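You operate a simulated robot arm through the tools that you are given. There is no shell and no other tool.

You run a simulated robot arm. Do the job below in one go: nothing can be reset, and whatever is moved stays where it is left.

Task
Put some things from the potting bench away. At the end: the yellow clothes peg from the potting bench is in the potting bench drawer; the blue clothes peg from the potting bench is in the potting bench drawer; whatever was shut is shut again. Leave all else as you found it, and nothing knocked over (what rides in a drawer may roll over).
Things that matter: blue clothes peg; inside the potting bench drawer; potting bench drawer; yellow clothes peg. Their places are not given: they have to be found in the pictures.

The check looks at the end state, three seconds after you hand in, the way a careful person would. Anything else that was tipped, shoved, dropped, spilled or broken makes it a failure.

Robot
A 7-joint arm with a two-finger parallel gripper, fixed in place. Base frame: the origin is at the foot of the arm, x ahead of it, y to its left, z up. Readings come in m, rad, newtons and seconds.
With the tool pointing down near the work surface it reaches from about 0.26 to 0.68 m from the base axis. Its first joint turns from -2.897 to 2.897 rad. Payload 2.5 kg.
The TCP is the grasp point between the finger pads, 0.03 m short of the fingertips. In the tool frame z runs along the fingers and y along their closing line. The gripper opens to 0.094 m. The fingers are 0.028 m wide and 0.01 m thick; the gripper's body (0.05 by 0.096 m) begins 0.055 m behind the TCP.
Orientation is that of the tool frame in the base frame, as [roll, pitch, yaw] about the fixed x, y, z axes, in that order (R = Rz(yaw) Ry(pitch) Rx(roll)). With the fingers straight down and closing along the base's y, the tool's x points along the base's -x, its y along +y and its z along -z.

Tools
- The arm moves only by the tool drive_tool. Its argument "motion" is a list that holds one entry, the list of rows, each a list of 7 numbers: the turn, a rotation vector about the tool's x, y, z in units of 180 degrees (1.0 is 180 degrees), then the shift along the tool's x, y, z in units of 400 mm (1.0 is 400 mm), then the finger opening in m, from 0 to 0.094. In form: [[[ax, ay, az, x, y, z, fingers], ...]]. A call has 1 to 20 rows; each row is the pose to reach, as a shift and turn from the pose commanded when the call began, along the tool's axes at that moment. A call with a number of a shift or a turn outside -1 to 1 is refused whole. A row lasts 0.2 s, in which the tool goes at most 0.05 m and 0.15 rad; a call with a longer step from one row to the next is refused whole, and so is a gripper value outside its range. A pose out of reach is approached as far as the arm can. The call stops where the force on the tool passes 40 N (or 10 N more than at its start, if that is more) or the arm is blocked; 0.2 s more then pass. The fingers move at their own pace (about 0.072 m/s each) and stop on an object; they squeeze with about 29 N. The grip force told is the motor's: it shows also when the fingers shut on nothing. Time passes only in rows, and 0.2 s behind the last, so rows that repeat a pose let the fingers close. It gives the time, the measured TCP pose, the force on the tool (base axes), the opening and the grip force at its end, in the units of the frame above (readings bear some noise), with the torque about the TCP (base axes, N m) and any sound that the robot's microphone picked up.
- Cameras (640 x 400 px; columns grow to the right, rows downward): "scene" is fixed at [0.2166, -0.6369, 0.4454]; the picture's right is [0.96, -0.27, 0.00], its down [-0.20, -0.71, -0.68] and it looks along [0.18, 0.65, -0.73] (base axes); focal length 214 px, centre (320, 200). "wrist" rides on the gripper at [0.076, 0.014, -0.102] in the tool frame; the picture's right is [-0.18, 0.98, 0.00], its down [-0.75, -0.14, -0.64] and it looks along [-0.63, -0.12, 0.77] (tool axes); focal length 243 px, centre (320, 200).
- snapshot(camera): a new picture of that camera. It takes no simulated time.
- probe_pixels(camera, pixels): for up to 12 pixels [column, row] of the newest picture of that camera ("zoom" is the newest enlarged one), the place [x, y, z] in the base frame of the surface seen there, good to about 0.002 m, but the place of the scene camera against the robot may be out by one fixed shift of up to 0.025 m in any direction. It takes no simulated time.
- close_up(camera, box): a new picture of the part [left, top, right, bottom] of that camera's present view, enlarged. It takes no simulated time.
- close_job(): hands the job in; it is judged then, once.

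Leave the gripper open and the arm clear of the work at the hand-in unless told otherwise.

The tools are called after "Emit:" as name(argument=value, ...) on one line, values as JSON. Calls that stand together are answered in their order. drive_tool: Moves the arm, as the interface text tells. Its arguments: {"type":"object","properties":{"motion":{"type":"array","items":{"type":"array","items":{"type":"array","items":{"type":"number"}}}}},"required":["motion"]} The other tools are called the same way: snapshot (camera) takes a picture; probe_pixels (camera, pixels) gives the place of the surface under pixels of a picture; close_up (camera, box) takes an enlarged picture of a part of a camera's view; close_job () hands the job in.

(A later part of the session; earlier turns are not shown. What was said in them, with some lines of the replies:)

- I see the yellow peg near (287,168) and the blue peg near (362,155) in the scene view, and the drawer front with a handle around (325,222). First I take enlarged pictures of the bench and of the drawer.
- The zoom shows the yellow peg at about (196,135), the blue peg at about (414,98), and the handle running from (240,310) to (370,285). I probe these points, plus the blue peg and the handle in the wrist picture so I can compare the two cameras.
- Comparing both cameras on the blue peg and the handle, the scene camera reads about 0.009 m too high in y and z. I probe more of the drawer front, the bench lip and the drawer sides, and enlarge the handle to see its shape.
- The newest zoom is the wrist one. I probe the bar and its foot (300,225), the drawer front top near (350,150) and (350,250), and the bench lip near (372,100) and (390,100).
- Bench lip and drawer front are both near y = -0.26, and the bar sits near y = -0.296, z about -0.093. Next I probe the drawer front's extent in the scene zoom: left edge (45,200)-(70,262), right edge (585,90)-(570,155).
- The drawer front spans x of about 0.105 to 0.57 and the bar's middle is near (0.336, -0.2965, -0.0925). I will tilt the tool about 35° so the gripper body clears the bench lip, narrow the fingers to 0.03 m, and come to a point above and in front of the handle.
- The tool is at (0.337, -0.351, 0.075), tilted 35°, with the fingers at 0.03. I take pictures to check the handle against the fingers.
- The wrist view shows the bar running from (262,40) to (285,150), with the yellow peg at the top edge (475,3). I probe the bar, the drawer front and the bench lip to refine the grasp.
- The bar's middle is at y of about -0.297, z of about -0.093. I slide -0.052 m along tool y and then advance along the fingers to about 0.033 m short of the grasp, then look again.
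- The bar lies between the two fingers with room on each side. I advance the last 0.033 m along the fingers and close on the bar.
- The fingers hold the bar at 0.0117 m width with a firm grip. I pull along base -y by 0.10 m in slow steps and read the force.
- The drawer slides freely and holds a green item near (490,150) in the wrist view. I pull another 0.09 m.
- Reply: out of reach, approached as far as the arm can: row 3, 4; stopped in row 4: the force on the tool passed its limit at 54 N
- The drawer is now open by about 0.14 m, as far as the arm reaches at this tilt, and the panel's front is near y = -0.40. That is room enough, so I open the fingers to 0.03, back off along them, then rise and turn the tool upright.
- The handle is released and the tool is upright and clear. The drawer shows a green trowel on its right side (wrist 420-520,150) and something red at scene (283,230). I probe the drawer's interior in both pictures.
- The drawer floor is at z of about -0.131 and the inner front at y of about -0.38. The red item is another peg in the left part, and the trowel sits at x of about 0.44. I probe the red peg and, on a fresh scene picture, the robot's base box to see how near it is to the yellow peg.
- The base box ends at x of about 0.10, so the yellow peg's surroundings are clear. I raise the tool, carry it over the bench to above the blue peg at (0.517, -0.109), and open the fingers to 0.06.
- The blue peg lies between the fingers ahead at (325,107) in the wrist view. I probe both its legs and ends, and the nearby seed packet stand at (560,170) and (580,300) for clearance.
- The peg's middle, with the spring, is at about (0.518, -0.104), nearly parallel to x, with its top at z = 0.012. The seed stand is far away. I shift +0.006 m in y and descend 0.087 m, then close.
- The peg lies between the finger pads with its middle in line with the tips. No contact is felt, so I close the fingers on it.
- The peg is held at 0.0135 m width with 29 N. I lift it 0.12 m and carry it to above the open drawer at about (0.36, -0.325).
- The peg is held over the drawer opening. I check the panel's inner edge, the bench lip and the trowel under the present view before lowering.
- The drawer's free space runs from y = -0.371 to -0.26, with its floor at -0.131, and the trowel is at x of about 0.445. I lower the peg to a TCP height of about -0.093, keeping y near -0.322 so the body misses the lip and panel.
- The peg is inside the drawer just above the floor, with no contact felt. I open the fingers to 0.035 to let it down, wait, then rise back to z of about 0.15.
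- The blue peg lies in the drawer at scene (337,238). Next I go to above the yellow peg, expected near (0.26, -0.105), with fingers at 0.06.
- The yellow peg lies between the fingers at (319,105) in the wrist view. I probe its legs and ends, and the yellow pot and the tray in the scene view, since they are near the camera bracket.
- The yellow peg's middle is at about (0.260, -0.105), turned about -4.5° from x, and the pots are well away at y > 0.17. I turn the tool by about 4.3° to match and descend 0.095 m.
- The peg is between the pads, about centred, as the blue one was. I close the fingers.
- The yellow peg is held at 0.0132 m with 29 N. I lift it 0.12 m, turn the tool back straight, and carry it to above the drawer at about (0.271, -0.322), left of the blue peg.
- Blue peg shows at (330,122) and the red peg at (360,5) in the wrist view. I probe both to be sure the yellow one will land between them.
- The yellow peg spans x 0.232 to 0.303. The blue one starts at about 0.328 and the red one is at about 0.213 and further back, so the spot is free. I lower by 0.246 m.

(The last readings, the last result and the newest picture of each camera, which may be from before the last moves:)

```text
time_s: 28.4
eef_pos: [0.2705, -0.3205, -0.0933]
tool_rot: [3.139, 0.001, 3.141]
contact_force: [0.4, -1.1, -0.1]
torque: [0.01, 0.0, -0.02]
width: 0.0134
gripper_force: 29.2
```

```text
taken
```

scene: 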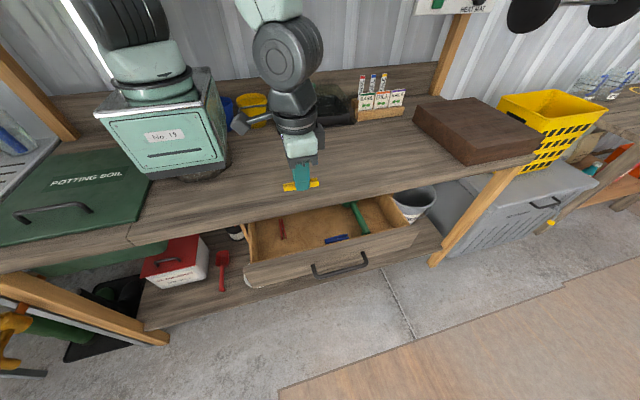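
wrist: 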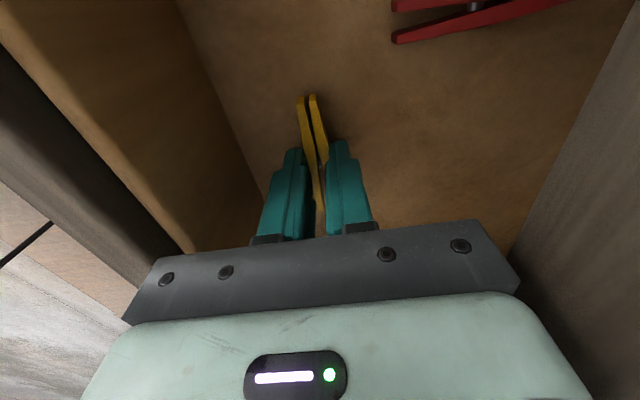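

The peg is just above the drawer floor, clear of the red peg, with no contact force. I open to 0.035, wait, and rise to z of about 0.15.

Emit:
drive_tool(motion=[[[0, 0, 0, 0, 0, 0, 0.035], [0, 0, 0, 0, 0, 0, 0.035], [0, 0, 0, 0, 0, 0, 0.035], [0, 0, 0, 0, 0, -0.05, 0.035], [0, 0, 0, 0, 0, -0.15, 0.035], [0, 0, 0, 0, 0, -0.25, 0.035], [0, 0, 0, 0, 0, -0.35, 0.035], [0, 0, 0, 0, 0, -0.45, 0.035], [0, 0, 0, 0, 0, -0.55, 0.035], [0, 0, 0, 0, 0, -0.615, 0.035], [0, 0, 0, 0, 0, -0.615, 0.035]]])

Emit:
snapshot(camera="wrist")

Emit:
close_up(camera="scene", box=[230, 190, 430, 300])

```text
time_s: 30.8
eef_pos: [0.2698, -0.3208, 0.1523]
tool_rot: [3.139, 0.002, 3.141]
contact_force: [-0.2, -0.2, 0.4]
torque: [0.0, 0.0, 0.0]
width: 0.0349
gripper_force: 0.2
```

```text
taken
```

wrist: 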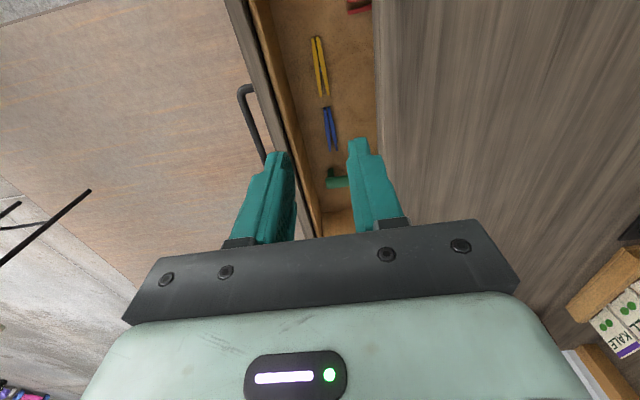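

```text
3.20 times, centred on (330, 245) of scene
```

zoom: 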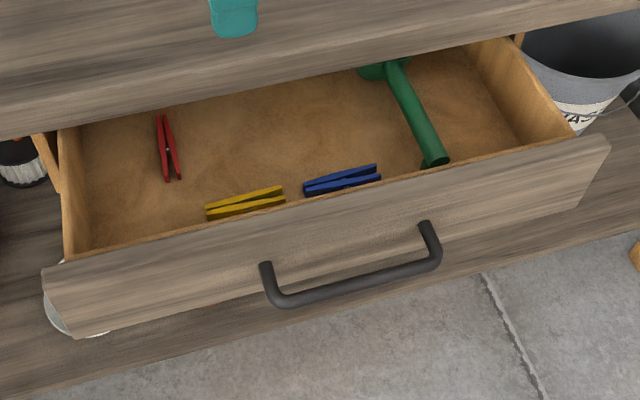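

Both pegs lie in the drawer, clear of the trowel and the red peg and all below its rim. To shut it I will push the front panel at mid-width, above the bar, with closed fingers at the same 35° tilt. First I move to in front of and above the panel.

Emit:
drive_tool(motion=[[[-0.0324, 0, 0, -0.0276, -0.0497, 0.0083, 0.0], [-0.0648, 0, 0, -0.0552, -0.0993, 0.025, 0.0], [-0.0972, 0, 0, -0.0828, -0.149, 0.05, 0.0], [-0.1296, 0, 0, -0.1103, -0.1987, 0.075, 0.0], [-0.162, 0, 0, -0.1379, -0.2483, 0.1, 0.0], [-0.1944, 0, 0, -0.1655, -0.298, 0.125, 0.0], [-0.1944, 0, 0, -0.1655, -0.298, 0.125, 0.0]]])

Emit:
snapshot(camera="wrist")

```text
time_s: 32.4
eef_pos: [0.3367, -0.4399, 0.1044]
tool_rot: [2.529, 0.002, -3.141]
contact_force: [-0.4, 0.3, -0.3]
torque: [0.03, -0.01, 0.02]
width: 0.0
gripper_force: 28.8
```

```text
taken
```

wrist: 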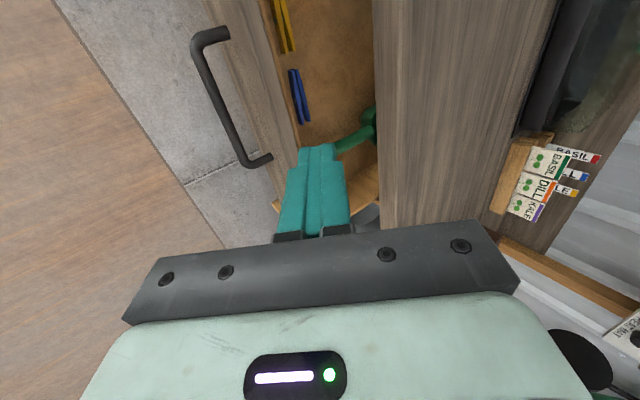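

I probe the panel's outer face and rim, and the bar, to place the push.

Emit:
probe_pixels(camera="wrist", pixels=[[235, 80], [245, 110], [262, 100], [270, 100], [228, 100], [235, 130], [258, 160], [255, 130]])

Emit:
close_up(camera="wrist", box=[180, 20, 400, 240])

```text
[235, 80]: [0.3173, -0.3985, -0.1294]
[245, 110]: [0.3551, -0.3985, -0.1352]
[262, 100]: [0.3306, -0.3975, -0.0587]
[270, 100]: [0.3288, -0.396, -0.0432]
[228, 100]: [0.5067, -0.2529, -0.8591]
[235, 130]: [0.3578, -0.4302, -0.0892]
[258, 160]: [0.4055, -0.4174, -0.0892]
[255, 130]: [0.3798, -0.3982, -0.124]
```

```text
1.82 times, centred on (290, 130) of wrist
```

zoom: 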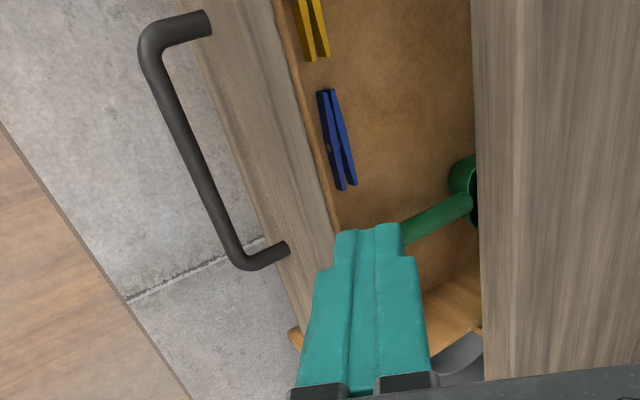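

The panel's face is at y = -0.3985, open by 0.1385 m. I go straight down 0.149 m, so the fingertips sit about 16 mm in front of the panel and above the bar.

Emit:
drive_tool(motion=[[[0, 0, 0, 0, -0.0428, 0.061, 0.0], [0, 0, 0, 0, -0.0855, 0.122, 0.0], [0, 0, 0, 0, -0.1283, 0.183, 0.0], [0, 0, 0, 0, -0.171, 0.244, 0.0], [0, 0, 0, 0, -0.2138, 0.305, 0.0], [0, 0, 0, 0, -0.2138, 0.305, 0.0]]])

Emit:
snapshot(camera="wrist")

Emit:
close_up(camera="scene", box=[230, 190, 430, 310])

```text
time_s: 33.8
eef_pos: [0.3365, -0.4404, -0.0468]
tool_rot: [2.531, 0.002, 3.141]
contact_force: [0.7, -0.2, 0.4]
torque: [-0.02, 0.0, 0.01]
width: 0.0
gripper_force: 29.1
```

```text
taken
```

wrist: 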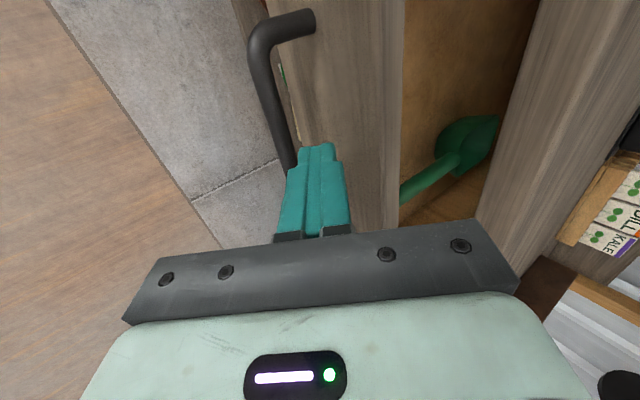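

```text
3.20 times, centred on (330, 250) of scene
```

zoom: 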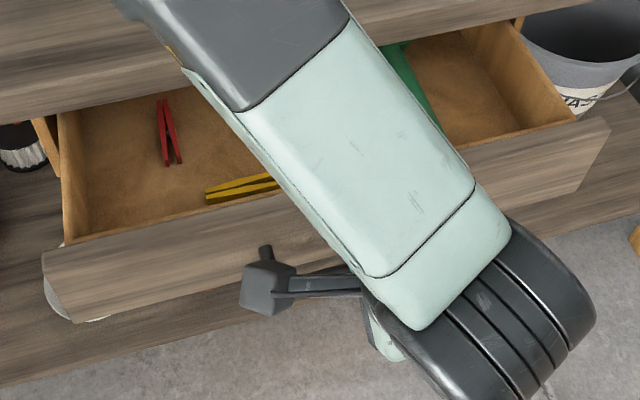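

The fingertips are in front of the panel, above the bar and between its posts. I push along +y by 0.12 m in slow steps, which leaves the last 3 to 4 cm for a careful finish.

Emit:
drive_tool(motion=[[[0, 0, 0, 0, 0.0164, 0.0115, 0.0], [0, 0, 0, 0, 0.0328, 0.023, 0.0], [0, 0, 0, 0, 0.0532, 0.0373, 0.0], [0, 0, 0, 0, 0.0778, 0.0545, 0.0], [0, 0, 0, 0, 0.1024, 0.0718, 0.0], [0, 0, 0, 0, 0.1269, 0.089, 0.0], [0, 0, 0, 0, 0.1515, 0.1062, 0.0], [0, 0, 0, 0, 0.1761, 0.1234, 0.0], [0, 0, 0, 0, 0.2007, 0.1406, 0.0], [0, 0, 0, 0, 0.2252, 0.1579, 0.0], [0, 0, 0, 0, 0.2457, 0.1722, 0.0], [0, 0, 0, 0, 0.2457, 0.1722, 0.0]]])

Emit:
snapshot(camera="wrist")

Emit:
snapshot(camera="scene")

```text
time_s: 36.4
eef_pos: [0.3357, -0.3203, -0.046]
tool_rot: [2.528, 0.001, 3.139]
contact_force: [-0.6, -0.1, 0.1]
torque: [0.0, -0.01, 0.0]
width: 0.0
gripper_force: 29.1
```

```text
taken
```

wrist: 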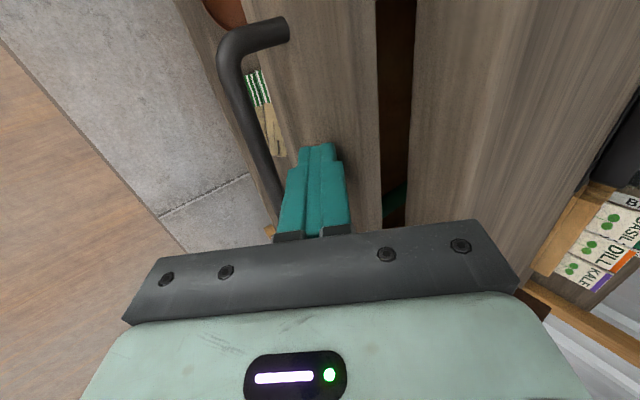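

```text
taken
```

scene: 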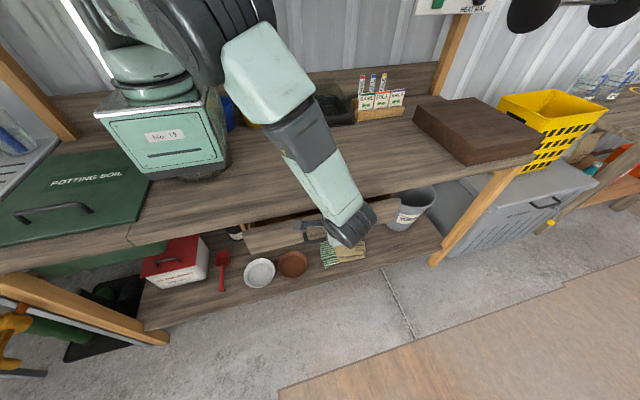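

The drawer has moved in and is open only a little. I probe the panel face and the bench lip in the wrist view to see how much is left.

Emit:
probe_pixels(camera="wrist", pixels=[[320, 60], [340, 60], [360, 60], [330, 110], [420, 60], [418, 100], [430, 60], [262, 120]])

```text
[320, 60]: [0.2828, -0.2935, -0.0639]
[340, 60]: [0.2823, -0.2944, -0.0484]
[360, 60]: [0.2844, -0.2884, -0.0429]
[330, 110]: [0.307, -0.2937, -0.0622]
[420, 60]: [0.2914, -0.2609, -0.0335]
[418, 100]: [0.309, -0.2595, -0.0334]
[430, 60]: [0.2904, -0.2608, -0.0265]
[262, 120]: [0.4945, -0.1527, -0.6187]
```

The panel face is at y = -0.2937, so 0.034 m is left to be flush with the lip at -0.26. I push 0.034 m with shrinking steps and read the force.

Emit:
drive_tool(motion=[[[0, 0, 0, 0, 0.0205, 0.01435, 0.0], [0, 0, 0, 0, 0.041, 0.0287, 0.0], [0, 0, 0, 0, 0.0553, 0.0387, 0.0], [0, 0, 0, 0, 0.0635, 0.0445, 0.0], [0, 0, 0, 0, 0.0696, 0.0488, 0.0], [0, 0, 0, 0, 0.0696, 0.0488, 0.0]]])

Emit:
snapshot(camera="wrist")

```text
time_s: 37.8
eef_pos: [0.3368, -0.2858, -0.0449]
tool_rot: [2.529, 0.001, 3.141]
contact_force: [0.0, 0.3, 0.3]
torque: [0.0, -0.02, 0.01]
width: 0.0002
gripper_force: 28.7
```

```text
taken
```

wrist: 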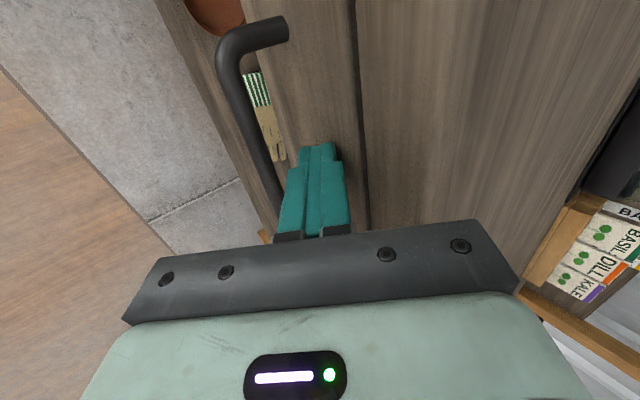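

Little force shows, and the panel looks about flush with the lip. I probe the panel face against the lip to measure any step left.

Emit:
probe_pixels(camera="wrist", pixels=[[310, 60], [330, 60], [345, 60], [325, 110], [340, 110], [375, 60], [372, 100], [366, 60], [355, 60], [380, 30], [335, 30], [233, 80]])

Emit:
close_up(camera="wrist", box=[260, 0, 420, 150])

```text
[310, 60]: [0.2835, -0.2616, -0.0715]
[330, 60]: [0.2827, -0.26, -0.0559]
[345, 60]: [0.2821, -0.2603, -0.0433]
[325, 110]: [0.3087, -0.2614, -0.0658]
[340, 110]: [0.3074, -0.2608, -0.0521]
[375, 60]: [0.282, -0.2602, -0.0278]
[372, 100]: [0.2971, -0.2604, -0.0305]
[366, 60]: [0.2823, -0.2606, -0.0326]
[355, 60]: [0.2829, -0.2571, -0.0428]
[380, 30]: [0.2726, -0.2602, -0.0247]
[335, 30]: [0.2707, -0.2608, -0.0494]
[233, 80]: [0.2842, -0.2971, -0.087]
```

```text
2.67 times, centred on (340, 75) of wrist
```

zoom: 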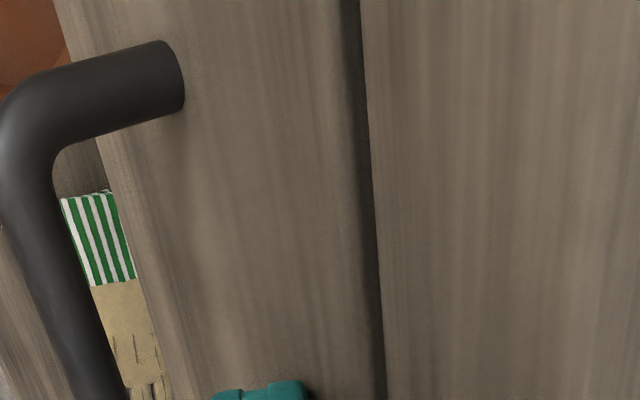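

The panel is within about 1 mm of flush. I press 3 mm further to feel for the end stop.

Emit:
drive_tool(motion=[[[0, 0, 0, 0, 0.0031, 0.0022, 0.0], [0, 0, 0, 0, 0.0061, 0.0043, 0.0], [0, 0, 0, 0, 0.0061, 0.0043, 0.0]]])

Emit:
snapshot(camera="wrist")

```text
time_s: 38.6
eef_pos: [0.3356, -0.2842, -0.0455]
tool_rot: [2.532, 0.003, 3.14]
contact_force: [0.8, -10.6, -0.6]
torque: [-0.23, -0.01, 0.0]
width: 0.0001
gripper_force: 29.1
```

```text
taken
```

wrist: 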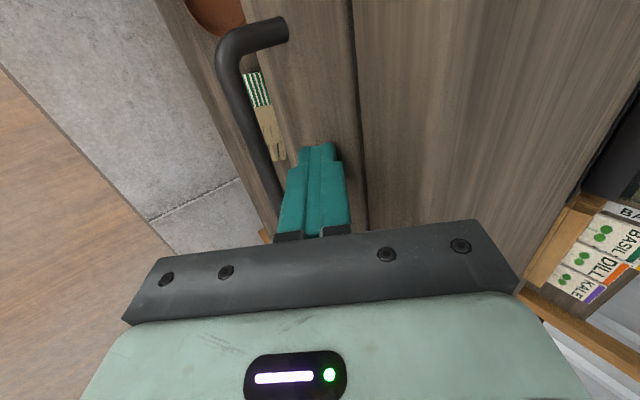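

A 10.6 N reaction in -y shows the drawer is against its stop, flush with the lip. I back off along the fingers, rise, turn the tool upright and open the gripper fully.

Emit:
drive_tool(motion=[[[0, 0, 0, 0, 0, -0.025, 0.0], [0, 0, 0, 0, 0, -0.1, 0.0], [0, 0, 0, 0, 0, -0.2, 0.0], [0, 0, 0, 0, 0, -0.3, 0.0], [0.0324, 0, 0, -0.0267, 0.043, -0.3614, 0.03], [0.0648, 0, 0, -0.0533, 0.086, -0.4228, 0.06], [0.0972, 0, 0, -0.08, 0.129, -0.4842, 0.094], [0.1296, 0, 0, -0.1067, 0.172, -0.5456, 0.094], [0.162, 0, 0, -0.1333, 0.215, -0.607, 0.094], [0.1944, 0, 0, -0.16, 0.258, -0.6684, 0.094], [0.1944, 0, 0, -0.16, 0.258, -0.6684, 0.094], [0.1944, 0, 0, -0.16, 0.258, -0.6684, 0.094]]])

Emit:
snapshot(camera="scene")

Emit:
snapshot(camera="wrist")

```text
time_s: 41.2
eef_pos: [0.4002, -0.3532, 0.2318]
tool_rot: [3.14, 0.002, -3.141]
contact_force: [0.3, 0.0, 0.3]
torque: [-0.02, -0.03, 0.01]
width: 0.0938
gripper_force: 0.0
```

```text
taken
```

scene: 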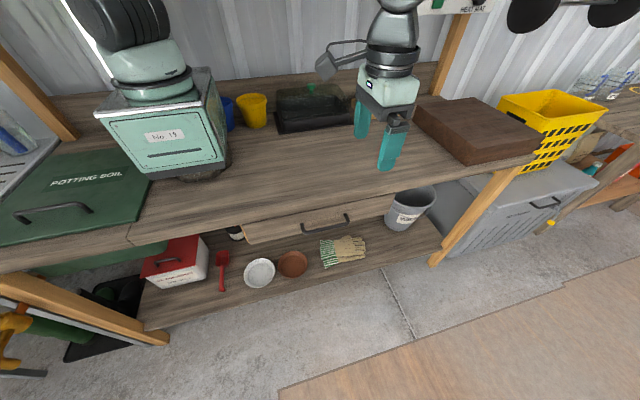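

```text
taken
```

wrist: 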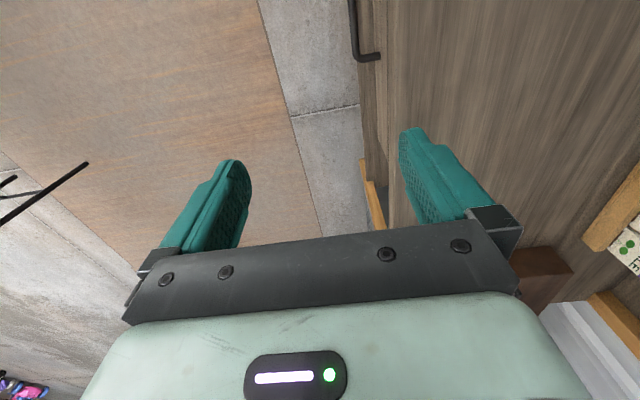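

The drawer looks shut and the rest of the scene looks unchanged. I enlarge the drawer area to compare with the first picture, and probe the front panel.

Emit:
close_up(camera="scene", box=[230, 190, 410, 260])

Emit:
probe_pixels(camera="zoom", pixels=[[330, 160], [50, 200], [72, 258], [580, 95], [565, 150], [340, 120], [335, 212], [200, 200], [480, 140]])

Emit:
probe_pixels(camera="wrist", pixels=[[375, 30], [380, 100], [362, 56], [357, 20], [385, 30], [390, 100]])

```text
3.56 times, centred on (320, 225) of scene
```

zoom: 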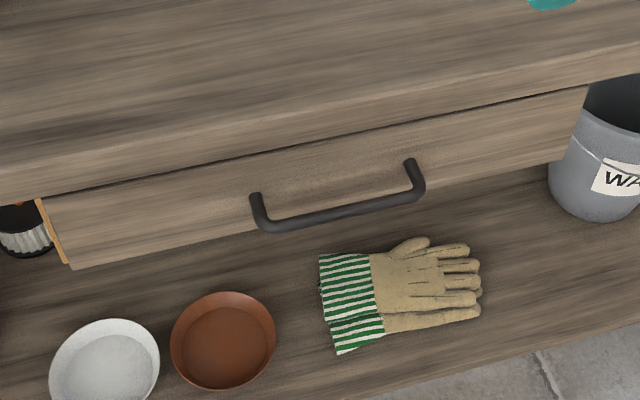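

```text
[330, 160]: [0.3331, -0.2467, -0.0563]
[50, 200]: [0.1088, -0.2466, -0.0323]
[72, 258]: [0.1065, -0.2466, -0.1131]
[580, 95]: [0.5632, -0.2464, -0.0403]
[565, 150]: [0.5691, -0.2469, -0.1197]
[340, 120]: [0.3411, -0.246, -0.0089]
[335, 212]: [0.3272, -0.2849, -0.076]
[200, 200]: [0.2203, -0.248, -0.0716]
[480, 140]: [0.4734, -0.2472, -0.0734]
```

```text
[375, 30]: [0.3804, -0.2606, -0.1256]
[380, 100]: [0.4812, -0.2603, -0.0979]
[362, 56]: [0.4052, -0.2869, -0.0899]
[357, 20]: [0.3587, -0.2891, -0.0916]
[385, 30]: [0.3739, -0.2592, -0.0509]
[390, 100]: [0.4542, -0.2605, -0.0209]
```

The drawer front reads the same as at the start (scene y of about -0.247, flush with the lip), and the picture matches the first one. Both pegs are inside, nothing else has moved, the gripper is open and the arm is clear. I hand the job in.

Emit:
close_job()

```text
The job is handed in.
```

The yellow and the blue clothes pegs are both in the potting bench drawer, and the drawer is shut again. I have handed the job in; no verdict came back with the hand-in.

- **Pegs:** the last picture before shutting showed both pegs flat on the drawer floor. They were clear of the trowel and the red peg already in there.
- **Drawer:** I pushed it until it met its end stop. Afterwards the front measured flush with the bench lip, the same as at the start.
- **Everything else:** the final scene picture showed nothing tipped or moved. I left the gripper open and the arm clear, above the front edge of the bench.
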